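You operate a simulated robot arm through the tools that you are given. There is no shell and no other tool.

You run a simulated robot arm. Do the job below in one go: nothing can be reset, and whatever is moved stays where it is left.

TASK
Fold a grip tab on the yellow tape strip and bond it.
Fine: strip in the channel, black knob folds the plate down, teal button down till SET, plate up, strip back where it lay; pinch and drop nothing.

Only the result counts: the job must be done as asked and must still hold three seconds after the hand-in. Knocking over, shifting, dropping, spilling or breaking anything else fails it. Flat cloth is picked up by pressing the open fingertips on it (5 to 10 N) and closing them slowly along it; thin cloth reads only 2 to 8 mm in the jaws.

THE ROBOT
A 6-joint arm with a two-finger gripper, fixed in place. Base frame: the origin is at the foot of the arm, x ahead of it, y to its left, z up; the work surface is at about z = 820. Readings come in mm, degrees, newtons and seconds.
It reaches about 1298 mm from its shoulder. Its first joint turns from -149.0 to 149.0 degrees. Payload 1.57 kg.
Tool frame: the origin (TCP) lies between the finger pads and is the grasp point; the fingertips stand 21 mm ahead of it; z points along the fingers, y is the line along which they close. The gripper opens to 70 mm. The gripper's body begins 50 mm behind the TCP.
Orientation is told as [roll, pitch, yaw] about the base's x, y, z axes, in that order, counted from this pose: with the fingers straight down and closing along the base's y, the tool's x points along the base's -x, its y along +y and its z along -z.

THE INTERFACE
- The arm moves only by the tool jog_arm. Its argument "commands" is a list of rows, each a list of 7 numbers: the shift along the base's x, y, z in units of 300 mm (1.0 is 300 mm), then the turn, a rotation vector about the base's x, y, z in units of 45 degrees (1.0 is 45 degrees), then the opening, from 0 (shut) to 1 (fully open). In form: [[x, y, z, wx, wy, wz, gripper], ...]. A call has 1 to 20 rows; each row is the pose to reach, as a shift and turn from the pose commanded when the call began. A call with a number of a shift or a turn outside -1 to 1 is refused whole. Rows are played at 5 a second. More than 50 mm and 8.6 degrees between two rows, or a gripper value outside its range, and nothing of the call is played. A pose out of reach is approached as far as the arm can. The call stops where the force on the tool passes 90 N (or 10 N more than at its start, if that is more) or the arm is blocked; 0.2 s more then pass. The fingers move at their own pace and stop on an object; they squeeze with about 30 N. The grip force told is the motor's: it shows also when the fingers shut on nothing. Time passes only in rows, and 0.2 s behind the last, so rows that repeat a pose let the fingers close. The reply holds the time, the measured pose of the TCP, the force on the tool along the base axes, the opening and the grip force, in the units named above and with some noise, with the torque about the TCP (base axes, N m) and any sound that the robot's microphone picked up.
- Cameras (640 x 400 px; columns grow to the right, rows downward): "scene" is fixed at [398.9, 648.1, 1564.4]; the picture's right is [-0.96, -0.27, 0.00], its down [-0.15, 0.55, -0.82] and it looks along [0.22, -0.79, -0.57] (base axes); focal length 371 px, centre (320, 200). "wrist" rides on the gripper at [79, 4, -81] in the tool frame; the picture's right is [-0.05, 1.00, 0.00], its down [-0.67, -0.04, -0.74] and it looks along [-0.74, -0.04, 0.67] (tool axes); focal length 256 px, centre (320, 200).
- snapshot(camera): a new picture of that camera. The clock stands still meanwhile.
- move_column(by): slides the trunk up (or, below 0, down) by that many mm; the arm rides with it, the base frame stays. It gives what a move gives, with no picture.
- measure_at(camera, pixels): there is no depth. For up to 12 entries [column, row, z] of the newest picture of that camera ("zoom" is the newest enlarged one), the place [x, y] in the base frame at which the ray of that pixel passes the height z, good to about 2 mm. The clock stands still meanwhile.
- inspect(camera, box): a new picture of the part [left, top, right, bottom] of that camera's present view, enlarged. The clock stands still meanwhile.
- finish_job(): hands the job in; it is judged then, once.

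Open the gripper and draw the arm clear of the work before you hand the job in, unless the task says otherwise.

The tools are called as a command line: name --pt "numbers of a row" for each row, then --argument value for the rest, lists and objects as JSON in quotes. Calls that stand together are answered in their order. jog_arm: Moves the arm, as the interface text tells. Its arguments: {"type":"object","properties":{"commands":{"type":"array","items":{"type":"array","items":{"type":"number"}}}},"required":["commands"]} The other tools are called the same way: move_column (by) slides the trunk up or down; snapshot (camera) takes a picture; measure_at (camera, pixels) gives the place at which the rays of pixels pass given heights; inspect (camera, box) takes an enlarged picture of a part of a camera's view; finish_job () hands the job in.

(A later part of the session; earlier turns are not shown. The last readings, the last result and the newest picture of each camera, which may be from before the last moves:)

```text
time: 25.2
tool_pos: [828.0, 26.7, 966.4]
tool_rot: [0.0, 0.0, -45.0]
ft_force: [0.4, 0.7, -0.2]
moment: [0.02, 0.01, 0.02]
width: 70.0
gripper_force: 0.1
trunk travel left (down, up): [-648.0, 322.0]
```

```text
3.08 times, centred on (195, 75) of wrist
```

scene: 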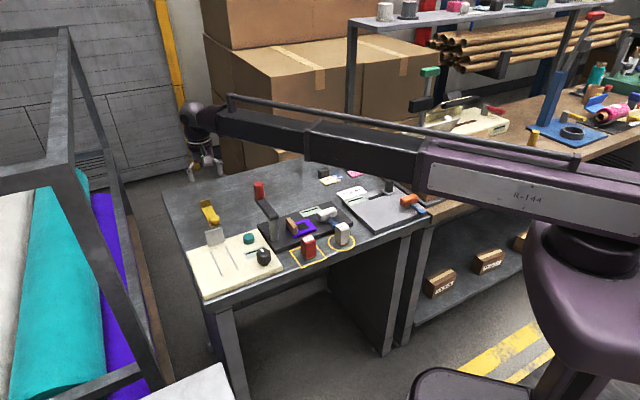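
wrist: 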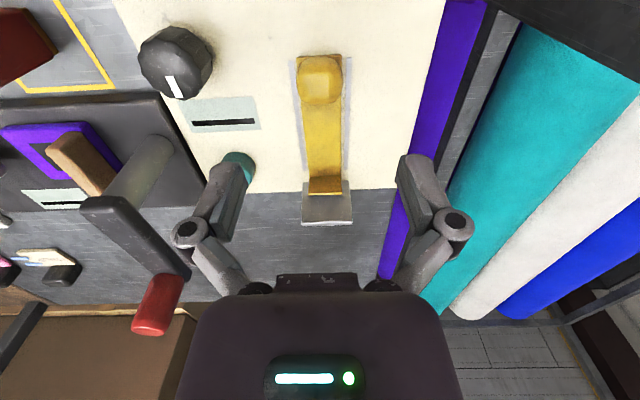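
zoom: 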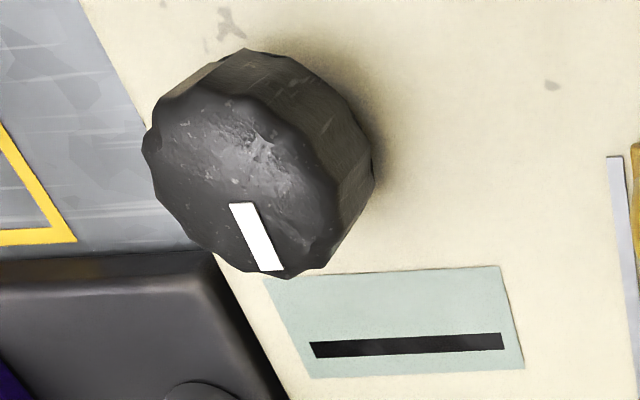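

Measuring the knob's top face centre from both views at several heights.

measure_at --camera "zoom" --pixels '[[243, 183, 865], [243, 183, 870], [243, 183, 875], [143, 150, 870], [340, 200, 870], [255, 235, 870], [225, 90, 870], [280, 278, 870]]'

measure_at --camera "scene" --pixels '[[263.4, 253, 865], [263.4, 253, 870], [263.4, 253, 875], [265, 265, 839], [256.5, 254, 870], [270.5, 251, 870]]'

```text
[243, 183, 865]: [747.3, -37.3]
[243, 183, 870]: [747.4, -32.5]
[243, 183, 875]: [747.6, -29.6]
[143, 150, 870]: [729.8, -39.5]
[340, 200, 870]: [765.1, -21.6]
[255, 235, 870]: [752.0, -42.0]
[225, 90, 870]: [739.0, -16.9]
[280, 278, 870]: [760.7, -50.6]
```

```text
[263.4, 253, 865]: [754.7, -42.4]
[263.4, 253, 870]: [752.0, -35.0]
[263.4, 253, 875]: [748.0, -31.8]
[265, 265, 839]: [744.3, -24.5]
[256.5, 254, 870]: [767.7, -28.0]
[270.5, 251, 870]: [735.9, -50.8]
```

Knob axis ≈ (749.5,-33.5), top z≈871, diameter ≈40 mm. I move above it at z=966 (tips 945, above the lever at 930) and view it.

jog_arm --pt "-0.065 -0.05 0 0 0 0 1" --pt "-0.131 -0.1 0 0 0 0 1" --pt "-0.196 -0.15 0 0 0 0 1" --pt "-0.262 -0.2007 0 0 0 0 1" --pt "-0.262 -0.2007 0 0 0 0 1" --pt "-0.262 -0.2007 0 0 0 0 1"

snapshot --camera "wrist"

inspect --camera "scene" --box '[185, 180, 325, 292]'

```text
time: 26.6
tool_pos: [749.9, -34.1, 966.1]
tool_rot: [0.0, -0.1, -45.0]
ft_force: [-0.9, 0.4, 0.0]
moment: [-0.01, 0.02, -0.02]
width: 70.0
gripper_force: 0.0
trunk travel left (down, up): [-648.0, 322.0]
```

```text
taken
```

wrist: 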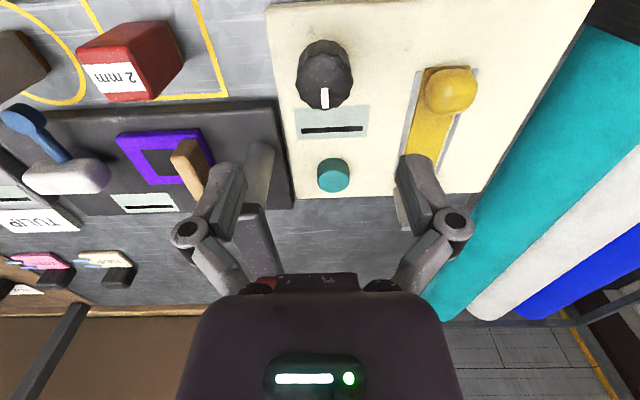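

```text
3.57 times, centred on (255, 236) of scene
```

zoom: 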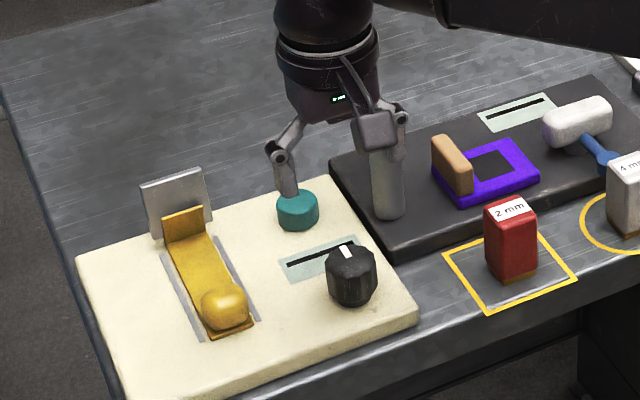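

I zoom on the knob in the wrist view to centre precisely.

inspect --camera "wrist" --box '[270, 30, 380, 125]'

```text
4.21 times, centred on (325, 78) of wrist
```

zoom: 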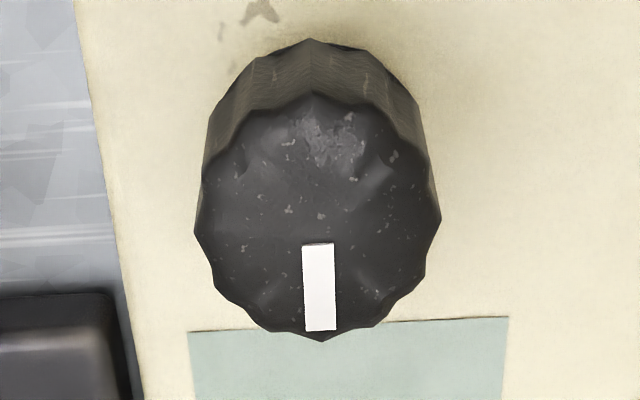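

Knob top centre at zoom (318,213), pointer straight toward the plate (+s). Measuring.

measure_at --camera "zoom" --pixels '[[318, 213, 868], [318, 213, 871], [318, 213, 874], [195, 215, 871], [440, 215, 871], [316, 92, 871], [320, 340, 871]]'

```text
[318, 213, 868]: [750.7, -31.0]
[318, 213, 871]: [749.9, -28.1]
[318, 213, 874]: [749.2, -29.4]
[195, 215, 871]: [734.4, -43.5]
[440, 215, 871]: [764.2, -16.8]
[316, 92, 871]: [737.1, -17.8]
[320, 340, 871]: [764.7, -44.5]
```

Knob centre ≈ (750.2,-30.5); I shift (+1.2,+2.5) mm and lower 60 mm for a check.

jog_arm --pt "0.004 0.0083 0 0 0 0 1" --pt "0.004 0.0083 0 0 0 0 1"

move_column --by -60

snapshot --camera "wrist"

inspect --camera "scene" --box '[205, 190, 325, 280]'

```text
time: 27.2
tool_pos: [751.0, -30.4, 966.8]
tool_rot: [0.0, -0.1, -45.1]
ft_force: [0.3, -0.5, 0.7]
moment: [-0.02, 0.01, -0.03]
width: 69.9
gripper_force: 0.0
trunk travel left (down, up): [-648.0, 322.0]
```

```text
time: 28.2
tool_pos: [750.1, -30.7, 906.4]
tool_rot: [0.0, 0.0, -44.9]
ft_force: [-0.3, -0.3, -0.2]
moment: [-0.03, 0.0, 0.0]
width: 69.8
gripper_force: 0.0
trunk travel left (down, up): [-588.0, 382.0]
```

```text
taken
```

wrist: 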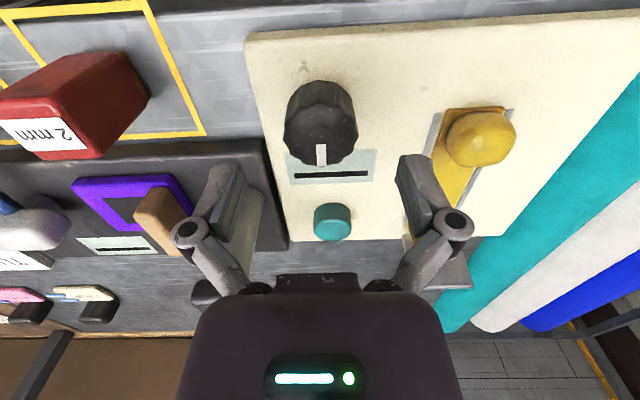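

```text
4.44 times, centred on (265, 235) of scene
```

zoom: 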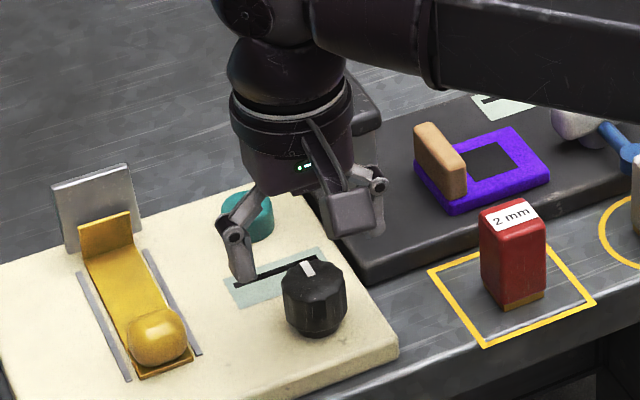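

Centred (knob column 321) and clear of the lever. I lower 36 mm so the tips go beside the knob.

move_column --by -36

snapshot --camera "wrist"

```text
time: 29.0
tool_pos: [751.9, -30.7, 871.1]
tool_rot: [0.0, 0.0, -45.0]
ft_force: [0.0, -0.5, 0.2]
moment: [-0.03, -0.01, 0.02]
width: 69.9
gripper_force: 0.1
trunk travel left (down, up): [-552.0, 418.0]
```

```text
taken
```

wrist: 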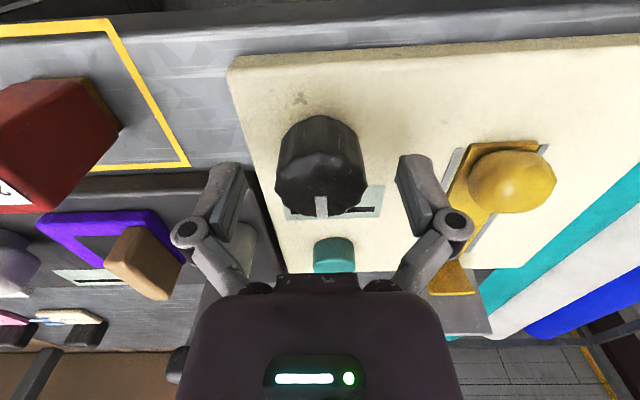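

Knob sits centred between the fingers (top face around (321,182)). I close on it.

jog_arm --pt "0 0 0 0 0 0 0.75" --pt "0 0 0 0 0 0 0.65" --pt "0 0 0 0 0 0 0.58" --pt "0 0 0 0 0 0 0.54" --pt "0 0 0 0 0 0 0.5" --pt "0 0 0 0 0 0 0.4" --pt "0 0 0 0 0 0 0.2" --pt "0 0 0 0 0 0 0" --pt "0 0 0 0 0 0 0"

```text
time: 31.0
tool_pos: [752.5, -30.6, 870.6]
tool_rot: [0.0, 0.0, -45.0]
ft_force: [5.2, 3.2, 5.7]
moment: [0.25, 0.09, -0.02]
width: 37.7
gripper_force: 31.6
trunk travel left (down, up): [-552.0, 418.0]
```

Gripped the knob (37.7 mm). I try a small turn of -12° (clockwise from above) and watch the moment and plate.

jog_arm --pt "0 0 0 0 0 -0.067 0" --pt "0 0 0 0 0 -0.133 0" --pt "0 0 0 0 0 -0.2 0" --pt "0 0 0 0 0 -0.267 0" --pt "0 0 0 0 0 -0.267 0"

inspect --camera "scene" --box '[195, 210, 295, 285]'

snapshot --camera "wrist"

```text
time: 32.2
tool_pos: [750.7, -30.4, 869.1]
tool_rot: [-0.1, 0.1, -57.1]
ft_force: [1.2, -0.6, 2.1]
moment: [0.05, -0.14, -0.03]
width: 38.0
gripper_force: 31.8
trunk travel left (down, up): [-552.0, 418.0]
```

```text
5.33 times, centred on (245, 248) of scene
```

zoom: 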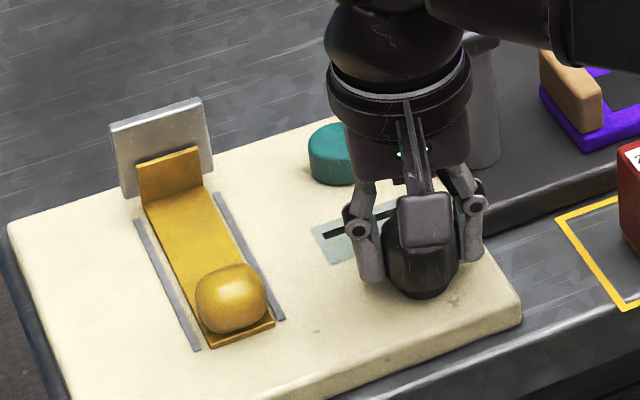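

```text
taken
```

wrist: 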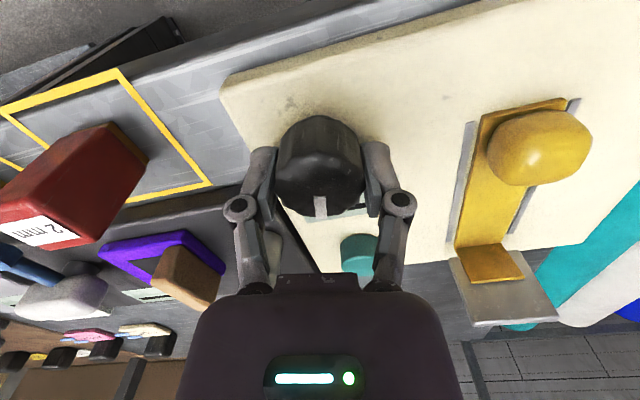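

The knob turns freely with the gripper (moment small), and the plate's top seems to have come forward (from scene (204,232) to (205,234.5)). I continue by another -15° and compare.

jog_arm --pt "0 0 0 0 0 -0.083 0" --pt "0 0 0 0 0 -0.167 0" --pt "0 0 0 0 0 -0.25 0" --pt "0 0 0 0 0 -0.333 0" --pt "0 0 0 0 0 -0.333 0"

inspect --camera "scene" --box '[195, 210, 295, 285]'

snapshot --camera "wrist"

```text
time: 33.4
tool_pos: [750.7, -30.4, 870.3]
tool_rot: [-0.1, 0.0, -72.0]
ft_force: [-14.1, -3.3, -11.2]
moment: [-0.62, -0.08, 0.0]
width: 37.8
gripper_force: 32.4
trunk travel left (down, up): [-552.0, 418.0]
```

```text
5.33 times, centred on (245, 248) of scene
```

zoom: 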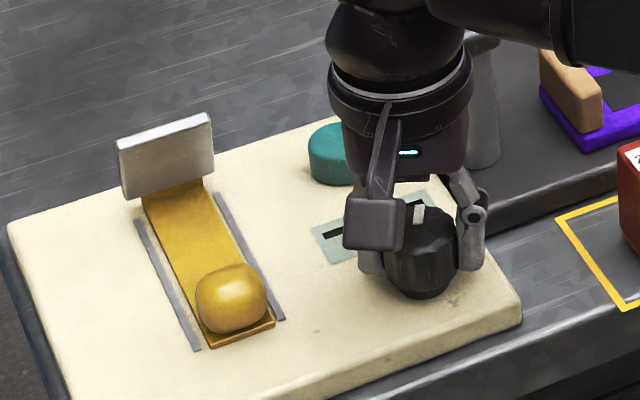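

```text
taken
```

wrist: 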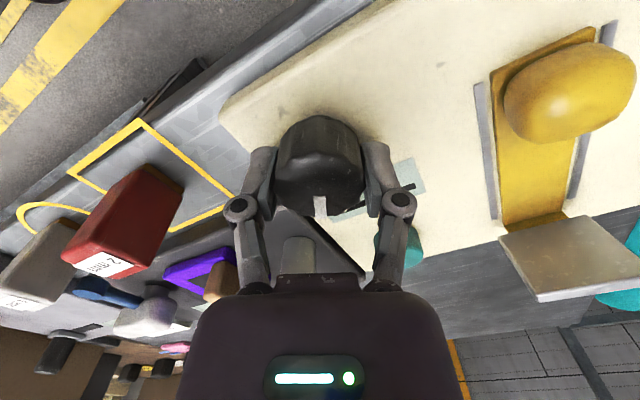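

The turn direction is right: the plate folds forward over the tab (top edge now at scene zoom (165,130)). I continue -20° more, with a 1 mm relief in -x for the side force.

jog_arm --pt "-0.002 0 0 0 0 -0.083 0" --pt "-0.003 0 0 0 0 -0.167 0" --pt "-0.003 0 0 0 0 -0.25 0" --pt "-0.003 0 0 0 0 -0.333 0" --pt "-0.003 0 0 0 0 -0.444 0" --pt "-0.003 0 0 0 0 -0.444 0"

inspect --camera "scene" --box '[195, 210, 295, 285]'

snapshot --camera "wrist"

```text
time: 34.8
tool_pos: [749.8, -30.5, 870.1]
tool_rot: [-0.1, -0.1, -92.1]
ft_force: [-21.3, -4.3, -17.8]
moment: [-0.06, -0.03, 0.03]
width: 37.9
gripper_force: 32.1
trunk travel left (down, up): [-552.0, 418.0]
```

```text
5.33 times, centred on (245, 248) of scene
```

zoom: 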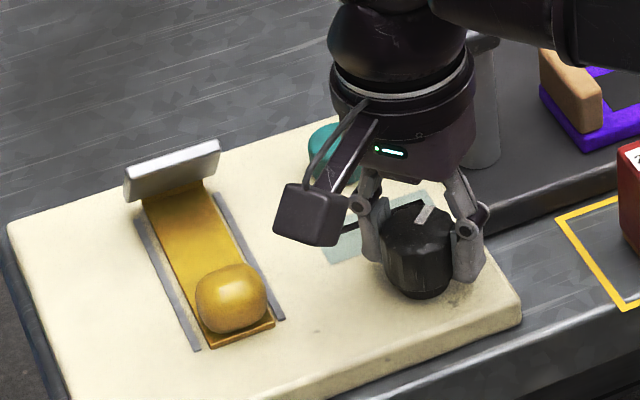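

```text
taken
```

wrist: 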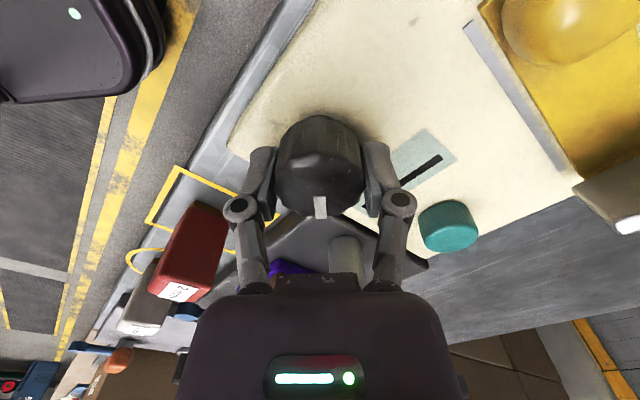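

Plate is about halfway (yaw -92). Side force is -21 N in x and -18 N in z, so I relieve with 1.5 mm of trunk down and 1.5 mm in -x before continuing.

move_column --by -1.5

jog_arm --pt "-0.005 0 0 0 0 0 0" --pt "-0.005 0 0 0 0 0 0"

```text
time: 35.3
tool_pos: [749.4, -30.4, 870.9]
tool_rot: [0.2, 0.0, -92.1]
ft_force: [-14.7, -5.0, 9.7]
moment: [0.05, 0.62, 0.04]
width: 37.7
gripper_force: 31.8
trunk travel left (down, up): [-550.0, 420.0]
```

```text
time: 35.9
tool_pos: [748.6, -31.2, 871.2]
tool_rot: [0.3, 0.0, -92.0]
ft_force: [0.5, -4.5, 22.9]
moment: [0.02, -0.03, -0.02]
width: 38.2
gripper_force: 31.5
trunk travel left (down, up): [-550.0, 420.0]
```

Side force is gone; z now reads +23 N, so I lift the trunk back 1 mm and continue turning -20°.

move_column --by 1

jog_arm --pt "0 0 0 0 0 -0.1 0" --pt "0 0 0 0 0 -0.2 0" --pt "0 0 0 0 0 -0.3 0" --pt "0 0 0 0 0 -0.4 0" --pt "0 0 0 0 0 -0.4 0"

inspect --camera "scene" --box '[195, 210, 295, 285]'

```text
time: 36.4
tool_pos: [750.1, -31.1, 869.2]
tool_rot: [0.1, 0.0, -92.0]
ft_force: [4.0, -4.8, 12.4]
moment: [0.01, -0.31, -0.01]
width: 37.9
gripper_force: 31.9
trunk travel left (down, up): [-551.0, 419.0]
```

```text
time: 37.6
tool_pos: [748.8, -30.7, 870.1]
tool_rot: [0.0, 0.0, -110.2]
ft_force: [3.0, -4.1, 9.3]
moment: [0.23, -0.27, -0.05]
width: 37.7
gripper_force: 32.3
trunk travel left (down, up): [-551.0, 419.0]
```

```text
5.33 times, centred on (245, 248) of scene
```

zoom: 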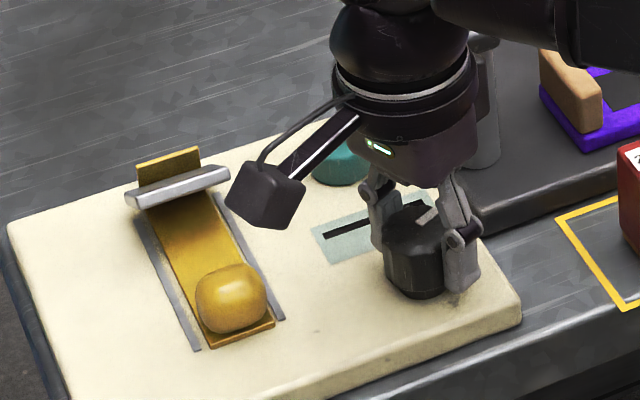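

The plate is now about 35° above flat (knob and plate turn about 1:1); the tab is still visible behind it at zoom (167,165). I continue turning another -20°.

jog_arm --pt "0 0 0 0 0 -0.1 0" --pt "0 0 0 0 0 -0.2 0" --pt "0 0 0 0 0 -0.3 0" --pt "0 0 0 0 0 -0.4 0" --pt "0 0 0 0 0 -0.45 0" --pt "0 0 0 0 0 -0.45 0"

inspect --camera "scene" --box '[195, 210, 295, 285]'

snapshot --camera "wrist"

```text
time: 39.0
tool_pos: [748.0, -31.0, 870.9]
tool_rot: [-0.1, 0.0, -130.3]
ft_force: [-14.2, 1.6, -5.1]
moment: [0.4, -0.25, -0.05]
width: 37.8
gripper_force: 31.8
trunk travel left (down, up): [-551.0, 419.0]
```

```text
5.33 times, centred on (245, 248) of scene
```

zoom: 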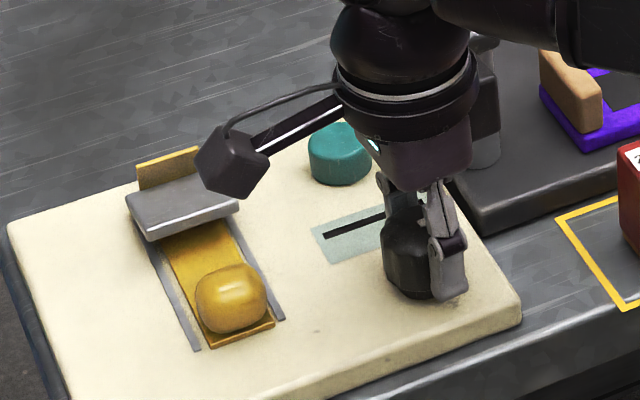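

```text
taken
```

wrist: 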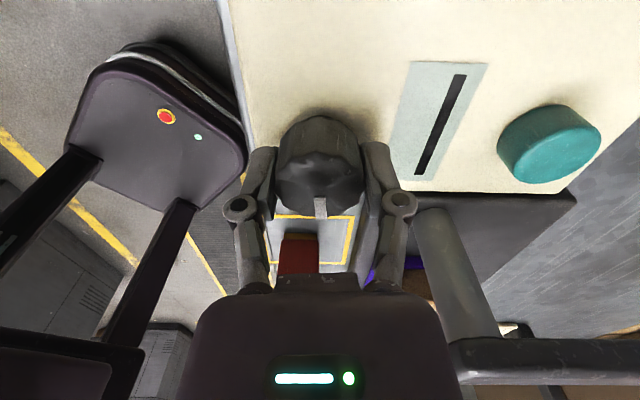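

Plate nearly flat now (front edge at zoom (185,235)); the tab still stands behind it. I continue -10° while watching for an end stop.

jog_arm --pt "-0.003 0 0 0 0 -0.08 0" --pt "-0.003 0 0 0 0 -0.16 0" --pt "-0.003 0 0 0 0 -0.222 0" --pt "-0.003 0 0 0 0 -0.222 0"

inspect --camera "scene" --box '[195, 210, 295, 285]'

```text
time: 40.0
tool_pos: [746.8, -31.0, 869.2]
tool_rot: [0.0, 0.1, -140.2]
ft_force: [-13.3, 7.8, -5.8]
moment: [0.05, 0.56, -0.01]
width: 37.9
gripper_force: 31.5
trunk travel left (down, up): [-551.0, 419.0]
```

```text
5.33 times, centred on (245, 248) of scene
```

zoom: 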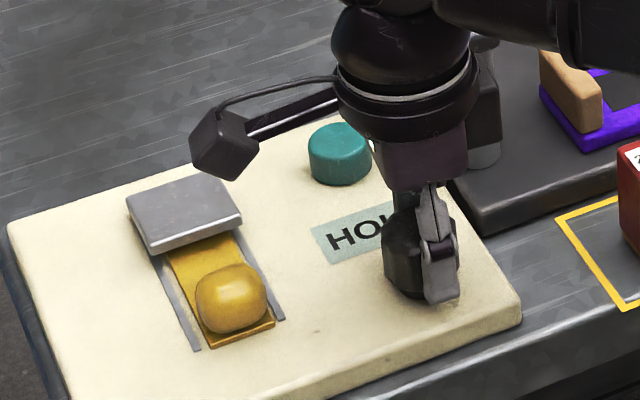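

The tab folded under the plate and the display now shows "HOL(D)". I turn a few degrees more (-4°) to be firmly at the end.

jog_arm --pt "-0.002 0 0 0 0 -0.045 0" --pt "-0.002 0 0 0 0 -0.09 0" --pt "-0.002 0 0 0 0 -0.09 0"

inspect --camera "scene" --box '[195, 210, 295, 285]'

```text
time: 40.8
tool_pos: [747.1, -29.9, 870.0]
tool_rot: [0.0, 0.0, -144.3]
ft_force: [-12.3, 12.0, -4.9]
moment: [-0.01, 0.66, 0.07]
width: 38.1
gripper_force: 31.7
trunk travel left (down, up): [-551.0, 419.0]
```

```text
5.33 times, centred on (245, 248) of scene
```

zoom: 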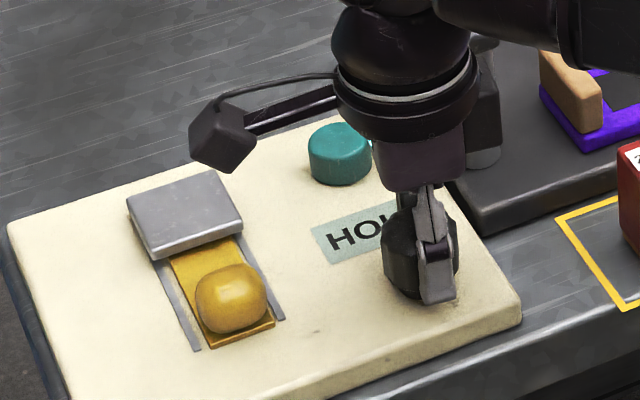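

HOLD persists and the plate is down. I open the fingers to release the knob and then raise the trunk 100 mm.

jog_arm --pt "0 0 0 0 0 0 0.6" --pt "0 0 0 0 0 0 0.8" --pt "0 0 0 0 0 0 1" --pt "0 0 0 0 0 0 1" --pt "0 0 0 0 0 0 1"

move_column --by 100

inspect --camera "scene" --box '[195, 210, 295, 285]'

snapshot --camera "wrist"

```text
time: 42.0
tool_pos: [748.8, -30.7, 869.9]
tool_rot: [0.0, 0.0, -144.3]
ft_force: [-0.1, 0.5, -0.1]
moment: [0.04, -0.02, 0.0]
width: 69.8
gripper_force: 0.2
trunk travel left (down, up): [-551.0, 419.0]
```

```text
time: 43.4
tool_pos: [748.1, -30.9, 969.1]
tool_rot: [0.0, -0.1, -144.3]
ft_force: [0.0, -0.2, 0.1]
moment: [-0.01, 0.0, -0.01]
width: 70.3
gripper_force: 0.0
trunk travel left (down, up): [-651.0, 319.0]
```

```text
5.33 times, centred on (245, 248) of scene
```

zoom: 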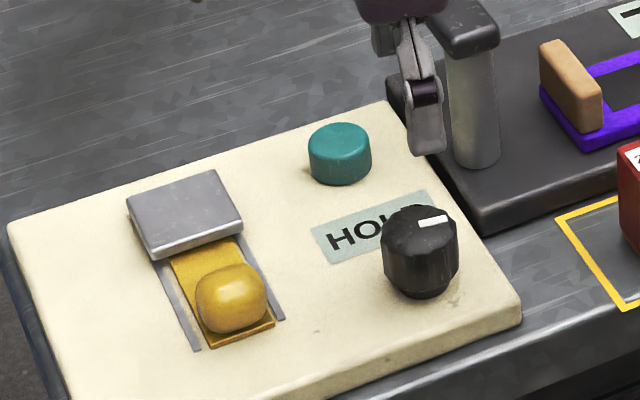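

```text
taken
```

wrist: 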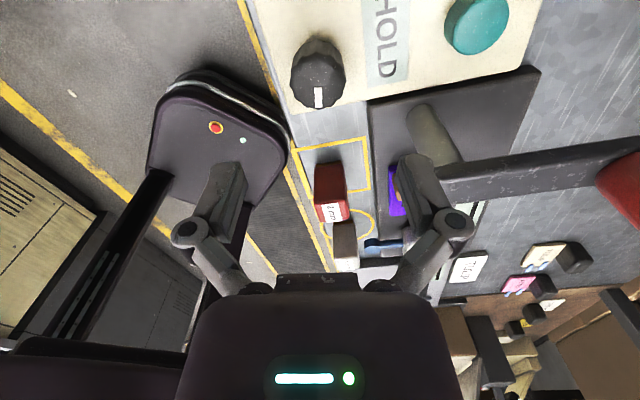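

Display reads HOLD with the plate down, knob released without spring-back. Next I measure the teal button (scene (249,236), wrist (478,22)).

measure_at --camera "scene" --pixels '[[248.9, 236.2, 858], [248.9, 236.2, 862], [248.9, 236.2, 866]]'

measure_at --camera "wrist" --pixels '[[484, 15, 858], [484, 15, 862], [484, 15, 866]]'

inspect --camera "scene" --box '[230, 225, 280, 257]'

```text
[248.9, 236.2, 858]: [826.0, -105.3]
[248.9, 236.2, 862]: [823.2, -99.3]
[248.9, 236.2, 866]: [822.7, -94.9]
```

```text
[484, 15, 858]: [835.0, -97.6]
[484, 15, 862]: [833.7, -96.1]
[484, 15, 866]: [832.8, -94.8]
```

```text
12.50 times, centred on (255, 241) of scene
```

zoom: 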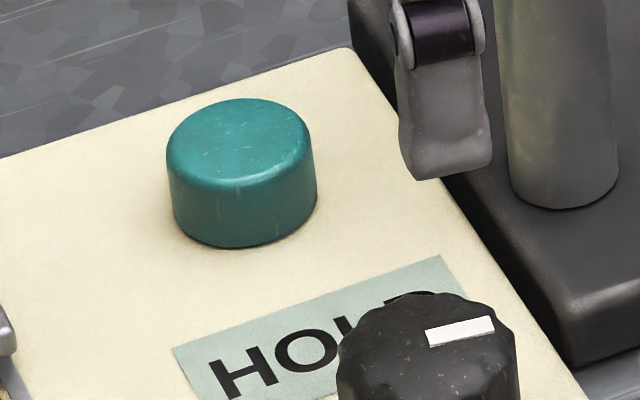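

I measure top centre and side edges of the button in this zoom.

measure_at --camera "zoom" --pixels '[[240, 142, 858], [240, 142, 862], [167, 155, 860], [313, 145, 860], [176, 220, 840], [317, 200, 840], [248, 246, 838]]'

jog_arm --pt "0.06 -0.05 0 0 0 0 0.8" --pt "0.12 -0.1 0 0 0 0 0.5" --pt "0.18 -0.15 0 0 0 0 0.2" --pt "0.22 -0.19 0 0 0 0 0" --pt "0.265 -0.23 0 0 0 0 0" --pt "0.265 -0.23 0 0 0 0 0" --pt "0.265 -0.23 0 0 0 0 0"

snapshot --camera "wrist"

```text
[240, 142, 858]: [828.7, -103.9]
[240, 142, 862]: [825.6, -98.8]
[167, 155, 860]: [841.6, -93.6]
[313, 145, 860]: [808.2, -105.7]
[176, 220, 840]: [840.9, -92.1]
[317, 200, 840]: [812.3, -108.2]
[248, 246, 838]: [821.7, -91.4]
```

```text
time: 45.0
tool_pos: [827.9, -99.6, 969.5]
tool_rot: [0.0, 0.1, -144.3]
ft_force: [-0.2, -0.2, 0.1]
moment: [0.0, 0.01, 0.02]
width: 0.0
gripper_force: 28.5
trunk travel left (down, up): [-651.0, 319.0]
```

```text
taken
```

wrist: 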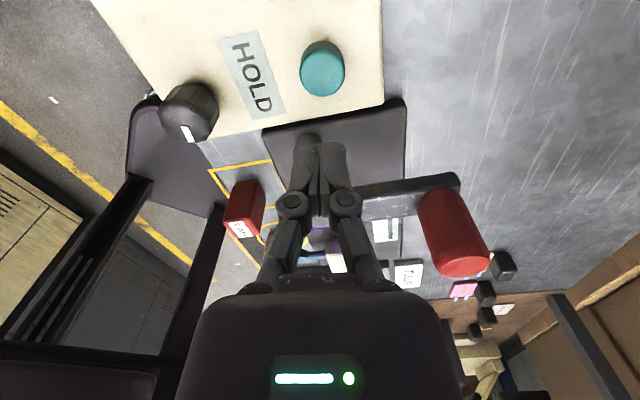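

Button appears at wrist (322,72). Checking its place with the wrist camera.

measure_at --camera "wrist" --pixels '[[322, 74, 858], [322, 74, 862], [301, 74, 860], [344, 74, 860], [322, 95, 860], [322, 51, 860]]'

```text
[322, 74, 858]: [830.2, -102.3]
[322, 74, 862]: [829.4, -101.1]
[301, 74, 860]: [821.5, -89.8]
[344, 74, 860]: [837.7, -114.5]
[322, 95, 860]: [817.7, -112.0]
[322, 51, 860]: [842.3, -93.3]
```

Aligned with the button within ~1.5 mm. I lower 80 mm, so the closed tips are about 8 mm above the button.

move_column --by -80

inspect --camera "scene" --box '[210, 190, 300, 262]'

snapshot --camera "wrist"

```text
time: 46.1
tool_pos: [827.6, -101.1, 890.7]
tool_rot: [0.0, 0.0, -144.3]
ft_force: [0.0, 0.0, 0.5]
moment: [-0.01, 0.01, 0.0]
width: 0.0
gripper_force: 28.4
trunk travel left (down, up): [-571.0, 399.0]
```

```text
5.56 times, centred on (255, 226) of scene
```

zoom: 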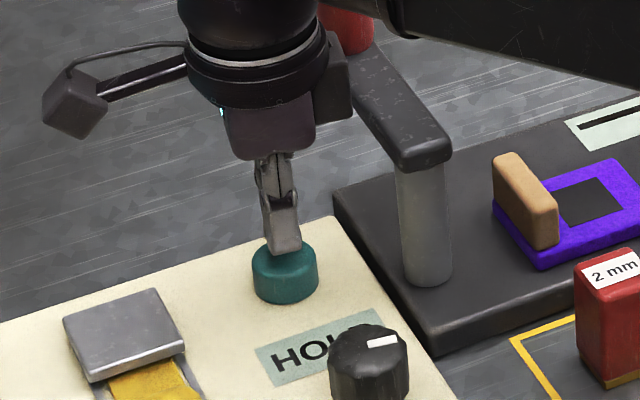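

```text
taken
```

wrist: 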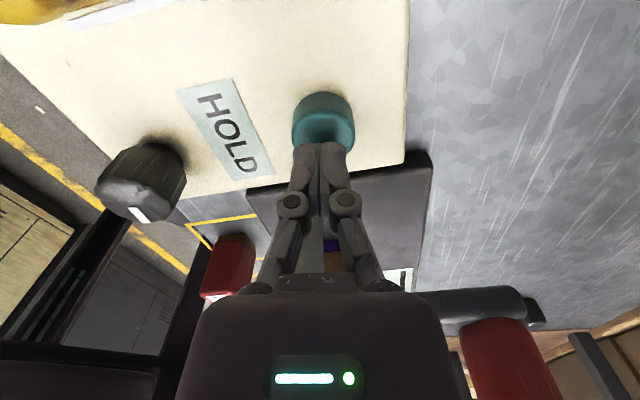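

Tips hover over the button, gripper body is about 20 mm clear of the lever. I lower in small steps to touch and press, watching the force.

move_column --by -7

move_column --by -3

```text
time: 46.7
tool_pos: [826.5, -100.6, 882.5]
tool_rot: [0.0, 0.0, -144.5]
ft_force: [-0.9, -0.8, -0.5]
moment: [-0.02, 0.01, 0.0]
width: 0.1
gripper_force: 28.9
trunk travel left (down, up): [-564.0, 406.0]
```

```text
time: 47.2
tool_pos: [827.7, -99.2, 880.2]
tool_rot: [-0.1, 0.0, -144.3]
ft_force: [0.1, -0.4, 0.4]
moment: [-0.02, 0.01, 0.02]
width: 6.0
gripper_force: 29.0
trunk travel left (down, up): [-561.0, 409.0]
```

Still no contact force, though the opening reads 6.0 mm; I look closely before pressing on.

inspect --camera "wrist" --box '[260, 80, 380, 200]'

inspect --camera "scene" --box '[230, 215, 280, 250]'

jog_arm --pt "0 0 0 0 0 0 0"

```text
3.33 times, centred on (320, 140) of wrist
```

zoom: 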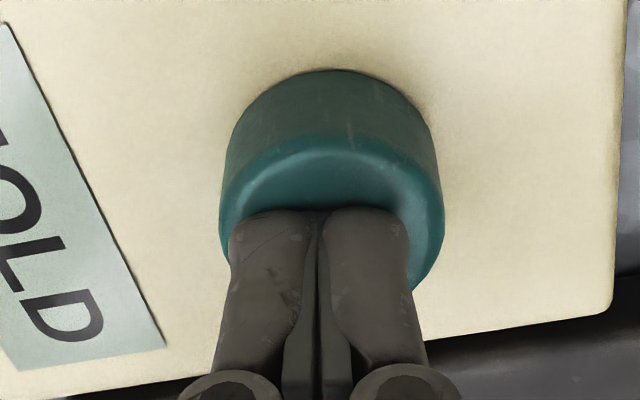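

```text
11.43 times, centred on (255, 232) of scene
```

zoom: 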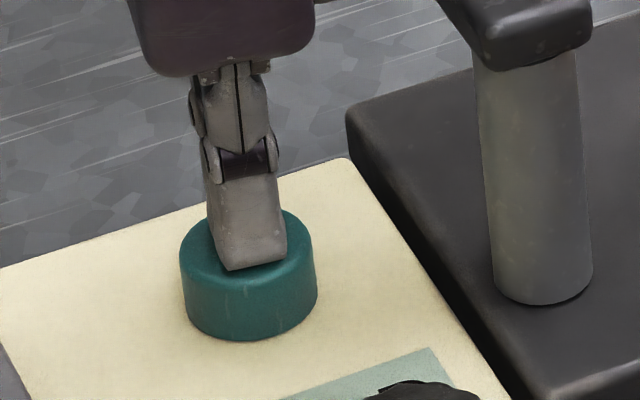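

```text
time: 47.6
tool_pos: [826.1, -100.6, 879.6]
tool_rot: [-0.1, 0.1, -144.3]
ft_force: [-0.5, -0.3, 0.4]
moment: [0.02, 0.01, 0.01]
width: 5.9
gripper_force: 28.3
trunk travel left (down, up): [-561.0, 409.0]
```

The tips are just at the button's top, centred. I press in 2 mm steps.

move_column --by -2

move_column --by -2

inspect --camera "wrist" --box '[180, 60, 380, 200]'

```text
time: 48.1
tool_pos: [826.8, -99.7, 877.9]
tool_rot: [0.1, 0.0, -144.4]
ft_force: [0.5, 0.2, 2.0]
moment: [0.01, 0.03, 0.01]
width: 6.0
gripper_force: 29.0
trunk travel left (down, up): [-559.0, 411.0]
```

```text
time: 48.7
tool_pos: [827.9, -100.9, 876.2]
tool_rot: [0.0, 0.1, -144.3]
ft_force: [-0.1, -0.5, 1.9]
moment: [0.01, -0.04, 0.0]
width: 6.0
gripper_force: 27.8
trunk travel left (down, up): [-557.0, 413.0]
```

```text
2.86 times, centred on (280, 130) of wrist
```

zoom: 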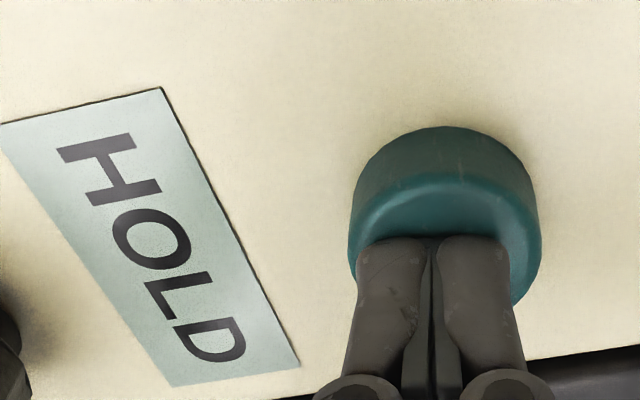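

Pressing lightly (2 N, spring). I go on in steps until the stop or SET.

move_column --by -2

move_column --by -2

inspect --camera "wrist" --box '[180, 60, 380, 200]'

```text
time: 49.2
tool_pos: [826.9, -100.0, 874.3]
tool_rot: [0.0, 0.0, -144.3]
ft_force: [-0.6, 0.0, 1.7]
moment: [0.02, -0.02, -0.02]
width: 5.9
gripper_force: 28.4
trunk travel left (down, up): [-555.0, 415.0]
heard: click
```

```text
time: 49.7
tool_pos: [827.1, -99.6, 872.1]
tool_rot: [-0.1, 0.0, -144.3]
ft_force: [0.7, 0.4, 3.9]
moment: [0.0, 0.01, 0.0]
width: 6.1
gripper_force: 28.5
trunk travel left (down, up): [-553.0, 417.0]
```

```text
2.86 times, centred on (280, 130) of wrist
```

zoom: 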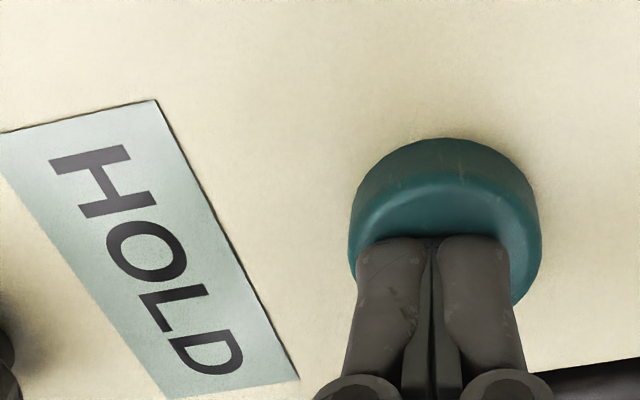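

A click was heard: the button is down (4 N). I hold still for 2 s and watch the display.

jog_arm --pt "0 0 0 0 0 0 0" --pt "0 0 0 0 0 0 0" --pt "0 0 0 0 0 0 0" --pt "0 0 0 0 0 0 0" --pt "0 0 0 0 0 0 0" --pt "0 0 0 0 0 0 0" --pt "0 0 0 0 0 0 0" --pt "0 0 0 0 0 0 0" --pt "0 0 0 0 0 0 0" --pt "0 0 0 0 0 0 0"

inspect --camera "wrist" --box '[180, 60, 380, 200]'

```text
time: 51.9
tool_pos: [826.8, -99.8, 871.9]
tool_rot: [0.0, 0.1, -144.3]
ft_force: [0.5, -0.5, 3.2]
moment: [0.0, 0.0, -0.02]
width: 5.9
gripper_force: 28.7
trunk travel left (down, up): [-553.0, 417.0]
```

```text
2.86 times, centred on (280, 130) of wrist
```

zoom: 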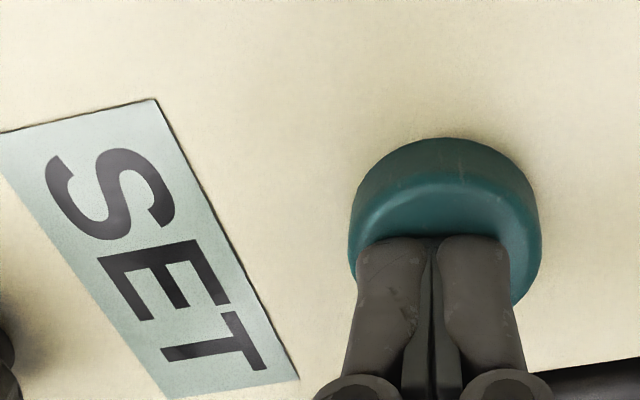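

The display shows SET. I raise off the button right away.

move_column --by 97

inspect --camera "scene" --box '[195, 210, 295, 285]'

```text
time: 53.2
tool_pos: [826.6, -99.4, 969.2]
tool_rot: [0.0, 0.0, -144.3]
ft_force: [-0.9, -0.7, 0.7]
moment: [0.0, 0.01, 0.04]
width: 0.1
gripper_force: 28.9
trunk travel left (down, up): [-650.0, 320.0]
```

```text
5.33 times, centred on (245, 248) of scene
```

zoom: 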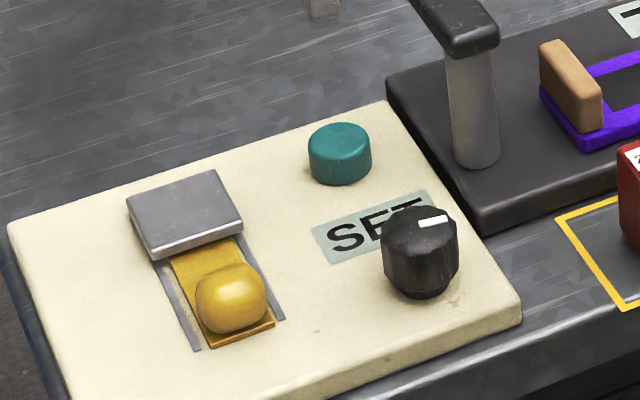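

SET stays and the button is up again. I go back above the knob with the gripper open, keeping yaw -144, and check alignment.

jog_arm --pt "-0.055 0.05 0 0 0 0 0.3" --pt "-0.11 0.1 0 0 0 0 0.6" --pt "-0.165 0.15 0 0 0 0 1" --pt "-0.22 0.2 0 0 0 0 1" --pt "-0.2633 0.234 0 0 0 0 1" --pt "-0.2633 0.234 0 0 0 0 1" --pt "-0.2633 0.234 0 0 0 0 1"

inspect --camera "wrist" --box '[260, 20, 380, 120]'

```text
time: 54.8
tool_pos: [747.7, -29.5, 968.6]
tool_rot: [-0.1, 0.0, -144.3]
ft_force: [0.2, -0.6, -0.4]
moment: [0.04, -0.01, 0.0]
width: 69.8
gripper_force: 0.0
trunk travel left (down, up): [-650.0, 320.0]
```

```text
4.00 times, centred on (320, 70) of wrist
```

zoom: 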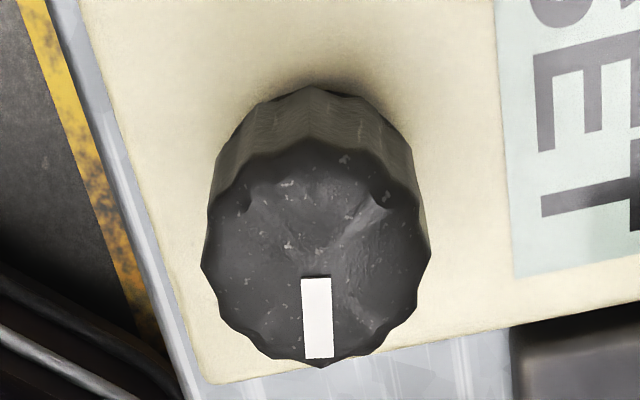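

Measuring the knob's top centre once more for alignment.

measure_at --camera "zoom" --pixels '[[316, 254, 871], [201, 255, 871], [432, 250, 871], [312, 148, 871], [318, 366, 871]]'

```text
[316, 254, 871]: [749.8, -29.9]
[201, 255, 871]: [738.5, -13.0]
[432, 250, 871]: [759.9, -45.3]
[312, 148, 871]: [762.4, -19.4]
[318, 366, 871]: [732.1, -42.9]
```

Centre ≈ (748.8,-30.1), within 1 mm of the tool. I lower 60, check, then 38 more onto the knob.

jog_arm --pt "0.0025 -0.001 0 0 0 0 1" --pt "0.0025 -0.001 0 0 0 0 1"

move_column --by -60

move_column --by -38

snapshot --camera "wrist"

```text
time: 55.4
tool_pos: [749.5, -30.7, 968.4]
tool_rot: [0.0, -0.1, -144.2]
ft_force: [0.4, 0.4, -0.2]
moment: [-0.01, -0.01, 0.02]
width: 70.1
gripper_force: 0.1
trunk travel left (down, up): [-650.0, 320.0]
```

```text
time: 56.4
tool_pos: [749.1, -32.1, 909.6]
tool_rot: [0.0, 0.0, -144.4]
ft_force: [-0.4, 0.4, -0.5]
moment: [0.0, -0.01, 0.0]
width: 70.2
gripper_force: 0.1
trunk travel left (down, up): [-590.0, 380.0]
```

```text
time: 57.2
tool_pos: [749.3, -31.7, 870.7]
tool_rot: [0.0, 0.0, -144.3]
ft_force: [0.5, 0.0, -0.3]
moment: [-0.01, 0.02, -0.04]
width: 70.0
gripper_force: 0.0
trunk travel left (down, up): [-552.0, 418.0]
```

```text
taken
```

wrist: 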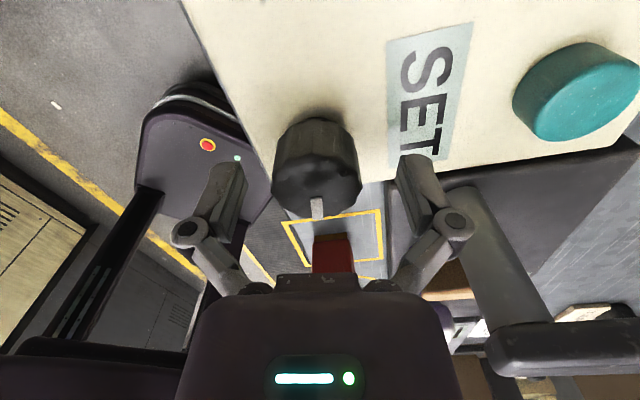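

Knob is between the fingers (column 318). I close on it.

jog_arm --pt "0 0 0 0 0 0 0.75" --pt "0 0 0 0 0 0 0.65" --pt "0 0 0 0 0 0 0.58" --pt "0 0 0 0 0 0 0.54" --pt "0 0 0 0 0 0 0.5" --pt "0 0 0 0 0 0 0.4" --pt "0 0 0 0 0 0 0.2" --pt "0 0 0 0 0 0 0" --pt "0 0 0 0 0 0 0"

```text
time: 59.2
tool_pos: [748.6, -29.3, 871.6]
tool_rot: [0.0, 0.0, -144.2]
ft_force: [-9.1, 12.8, -2.5]
moment: [0.74, -0.02, -0.01]
width: 37.9
gripper_force: 31.1
trunk travel left (down, up): [-552.0, 418.0]
```

Gripped; I relieve the side force by about 1.3 mm and turn back +20°.

jog_arm --pt "-0.003 0.004 0 0 0 0 0" --pt "-0.003 0.004 0 0 0 0.1 0" --pt "-0.003 0.004 0 0 0 0.2 0" --pt "-0.003 0.004 0 0 0 0.3 0" --pt "-0.003 0.004 0 0 0 0.4 0" --pt "-0.003 0.004 0 0 0 0.4 0"

inspect --camera "scene" --box '[195, 210, 295, 285]'

```text
time: 60.6
tool_pos: [748.5, -30.6, 872.0]
tool_rot: [0.1, 0.0, -126.2]
ft_force: [3.1, 0.8, 9.6]
moment: [-0.34, -0.03, 0.02]
width: 37.9
gripper_force: 32.1
trunk travel left (down, up): [-552.0, 418.0]
```

```text
5.33 times, centred on (245, 248) of scene
```

zoom: 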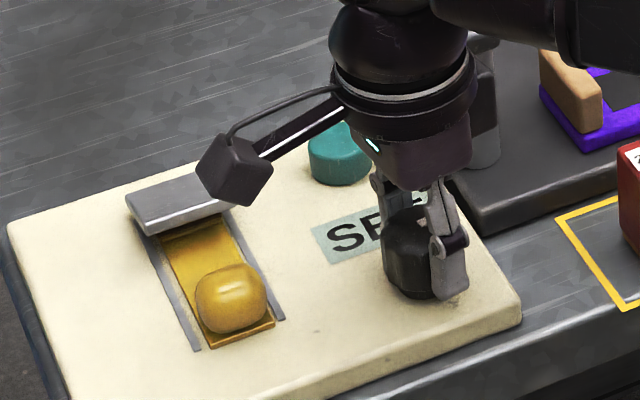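

The plate lifts and no tab stands up behind it (it stays folded). I continue turning +36°.

jog_arm --pt "0 0 0 0 0 0.1 0" --pt "0 0 0 0 0 0.2 0" --pt "0 0 0 0 0 0.3 0" --pt "0 0 0 0 0 0.4 0" --pt "0 0 0 0 0 0.5 0" --pt "0 0 0 0 0 0.6 0" --pt "0 0 0 0 0 0.7 0" --pt "0 0 0 0 0 0.8 0" --pt "0 0 0 0 0 0.8 0"

inspect --camera "scene" --box '[195, 210, 295, 285]'

```text
time: 62.6
tool_pos: [749.9, -28.8, 871.0]
tool_rot: [0.1, 0.0, -90.2]
ft_force: [20.9, -6.1, 21.9]
moment: [0.0, -0.51, -0.03]
width: 38.0
gripper_force: 32.2
trunk travel left (down, up): [-552.0, 418.0]
```

```text
5.33 times, centred on (245, 248) of scene
```

zoom: 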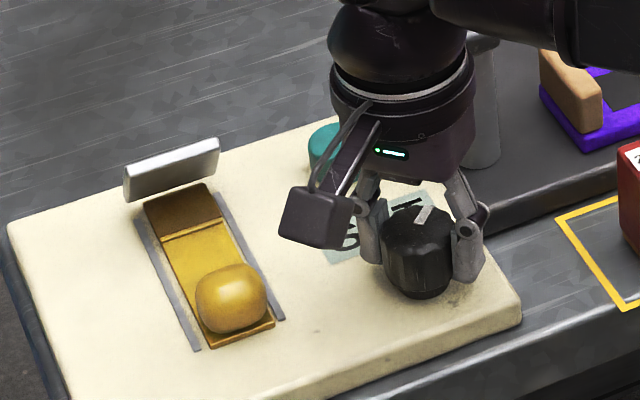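

The tab is folded flat on the strip. Side force is +21 N in x, so I shift +1.5 mm and turn on +25°.

jog_arm --pt "0.005 -0.001 0 0 0 0 0" --pt "0.005 -0.001 0 0 0 0.1 0" --pt "0.005 -0.001 0 0 0 0.2 0" --pt "0.005 -0.001 0 0 0 0.3 0" --pt "0.005 -0.001 0 0 0 0.4 0" --pt "0.005 -0.001 0 0 0 0.5 0" --pt "0.005 -0.001 0 0 0 0.55 0" --pt "0.005 -0.001 0 0 0 0.55 0"

inspect --camera "scene" --box '[195, 210, 295, 285]'

```text
time: 64.4
tool_pos: [750.2, -29.0, 870.9]
tool_rot: [0.1, 0.0, -65.4]
ft_force: [17.4, -3.1, 16.8]
moment: [0.43, -0.19, -0.01]
width: 37.8
gripper_force: 32.1
trunk travel left (down, up): [-552.0, 418.0]
```

```text
5.33 times, centred on (245, 248) of scene
```

zoom: 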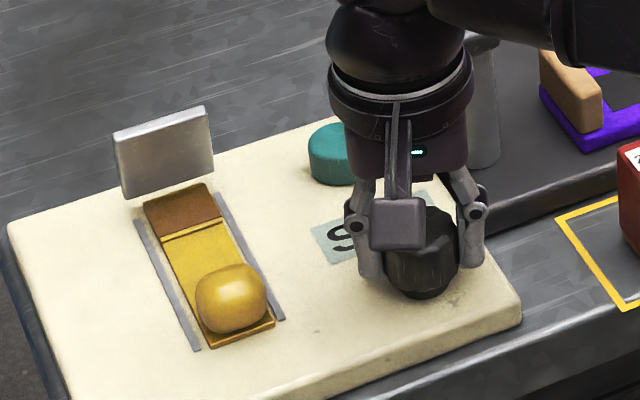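

I relieve +1 mm more in x and turn the last +20° to the knob's starting angle.

jog_arm --pt "0.004 0 0 0 0 0 0" --pt "0.004 0 0 0 0 0.1 0" --pt "0.004 0 0 0 0 0.2 0" --pt "0.004 0 0 0 0 0.3 0" --pt "0.004 0 0 0 0 0.4 0" --pt "0.004 0 0 0 0 0.45 0" --pt "0.004 0 0 0 0 0.45 0"

inspect --camera "scene" --box '[195, 210, 295, 285]'

```text
time: 66.0
tool_pos: [750.5, -29.9, 871.0]
tool_rot: [-0.1, 0.0, -45.1]
ft_force: [1.0, 2.5, 0.1]
moment: [-0.37, -0.33, 0.04]
width: 37.7
gripper_force: 31.8
trunk travel left (down, up): [-552.0, 418.0]
```

```text
5.33 times, centred on (245, 248) of scene
```

zoom: 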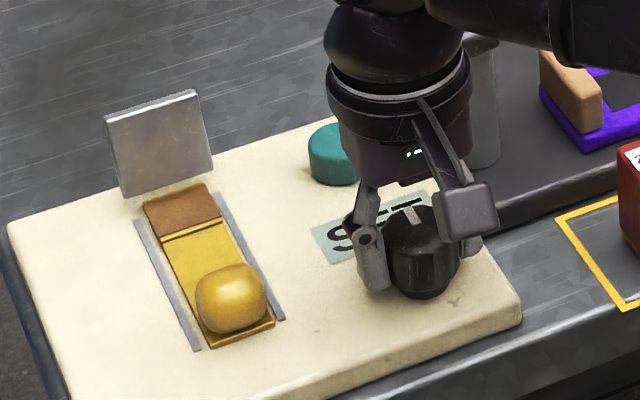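

The plate is back up at its starting angle (top corners scene (204.5,232.5),(222,227)). I open the fingers and raise the trunk.

jog_arm --pt "0 0 0 0 0 0 0.6" --pt "0 0 0 0 0 0 0.8" --pt "0 0 0 0 0 0 1" --pt "0 0 0 0 0 0 1" --pt "0 0 0 0 0 0 1"

move_column --by 96

snapshot --camera "wrist"

inspect --camera "scene" --box '[195, 210, 295, 285]'

```text
time: 67.2
tool_pos: [751.4, -29.1, 869.3]
tool_rot: [0.0, 0.1, -45.3]
ft_force: [0.2, -0.4, 0.2]
moment: [-0.01, 0.0, -0.01]
width: 69.9
gripper_force: 0.0
trunk travel left (down, up): [-552.0, 418.0]
```

```text
time: 68.5
tool_pos: [751.5, -30.2, 967.5]
tool_rot: [0.0, 0.1, -45.3]
ft_force: [-0.7, -0.5, -0.4]
moment: [0.0, 0.01, 0.0]
width: 70.0
gripper_force: 0.1
trunk travel left (down, up): [-648.0, 322.0]
```

```text
taken
```

wrist: 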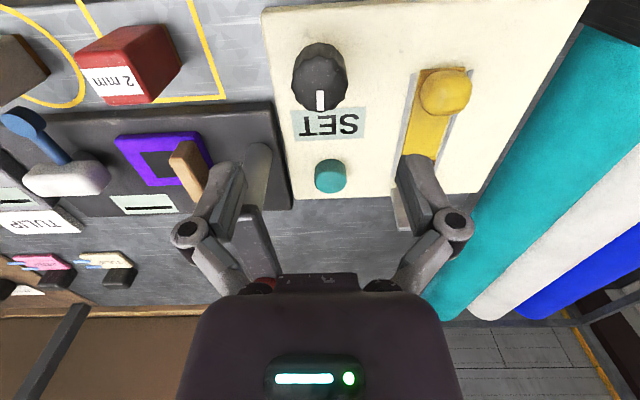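

```text
5.33 times, centred on (245, 248) of scene
```

zoom: 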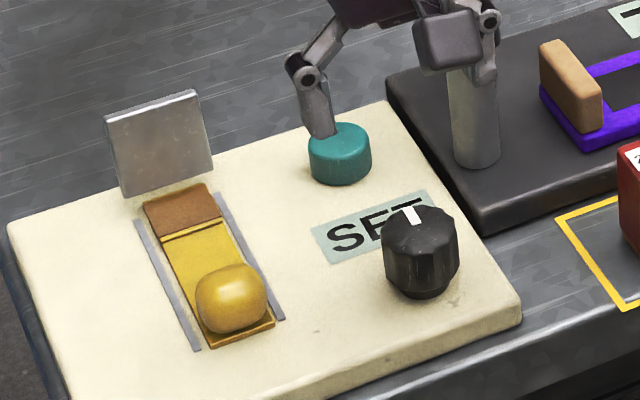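

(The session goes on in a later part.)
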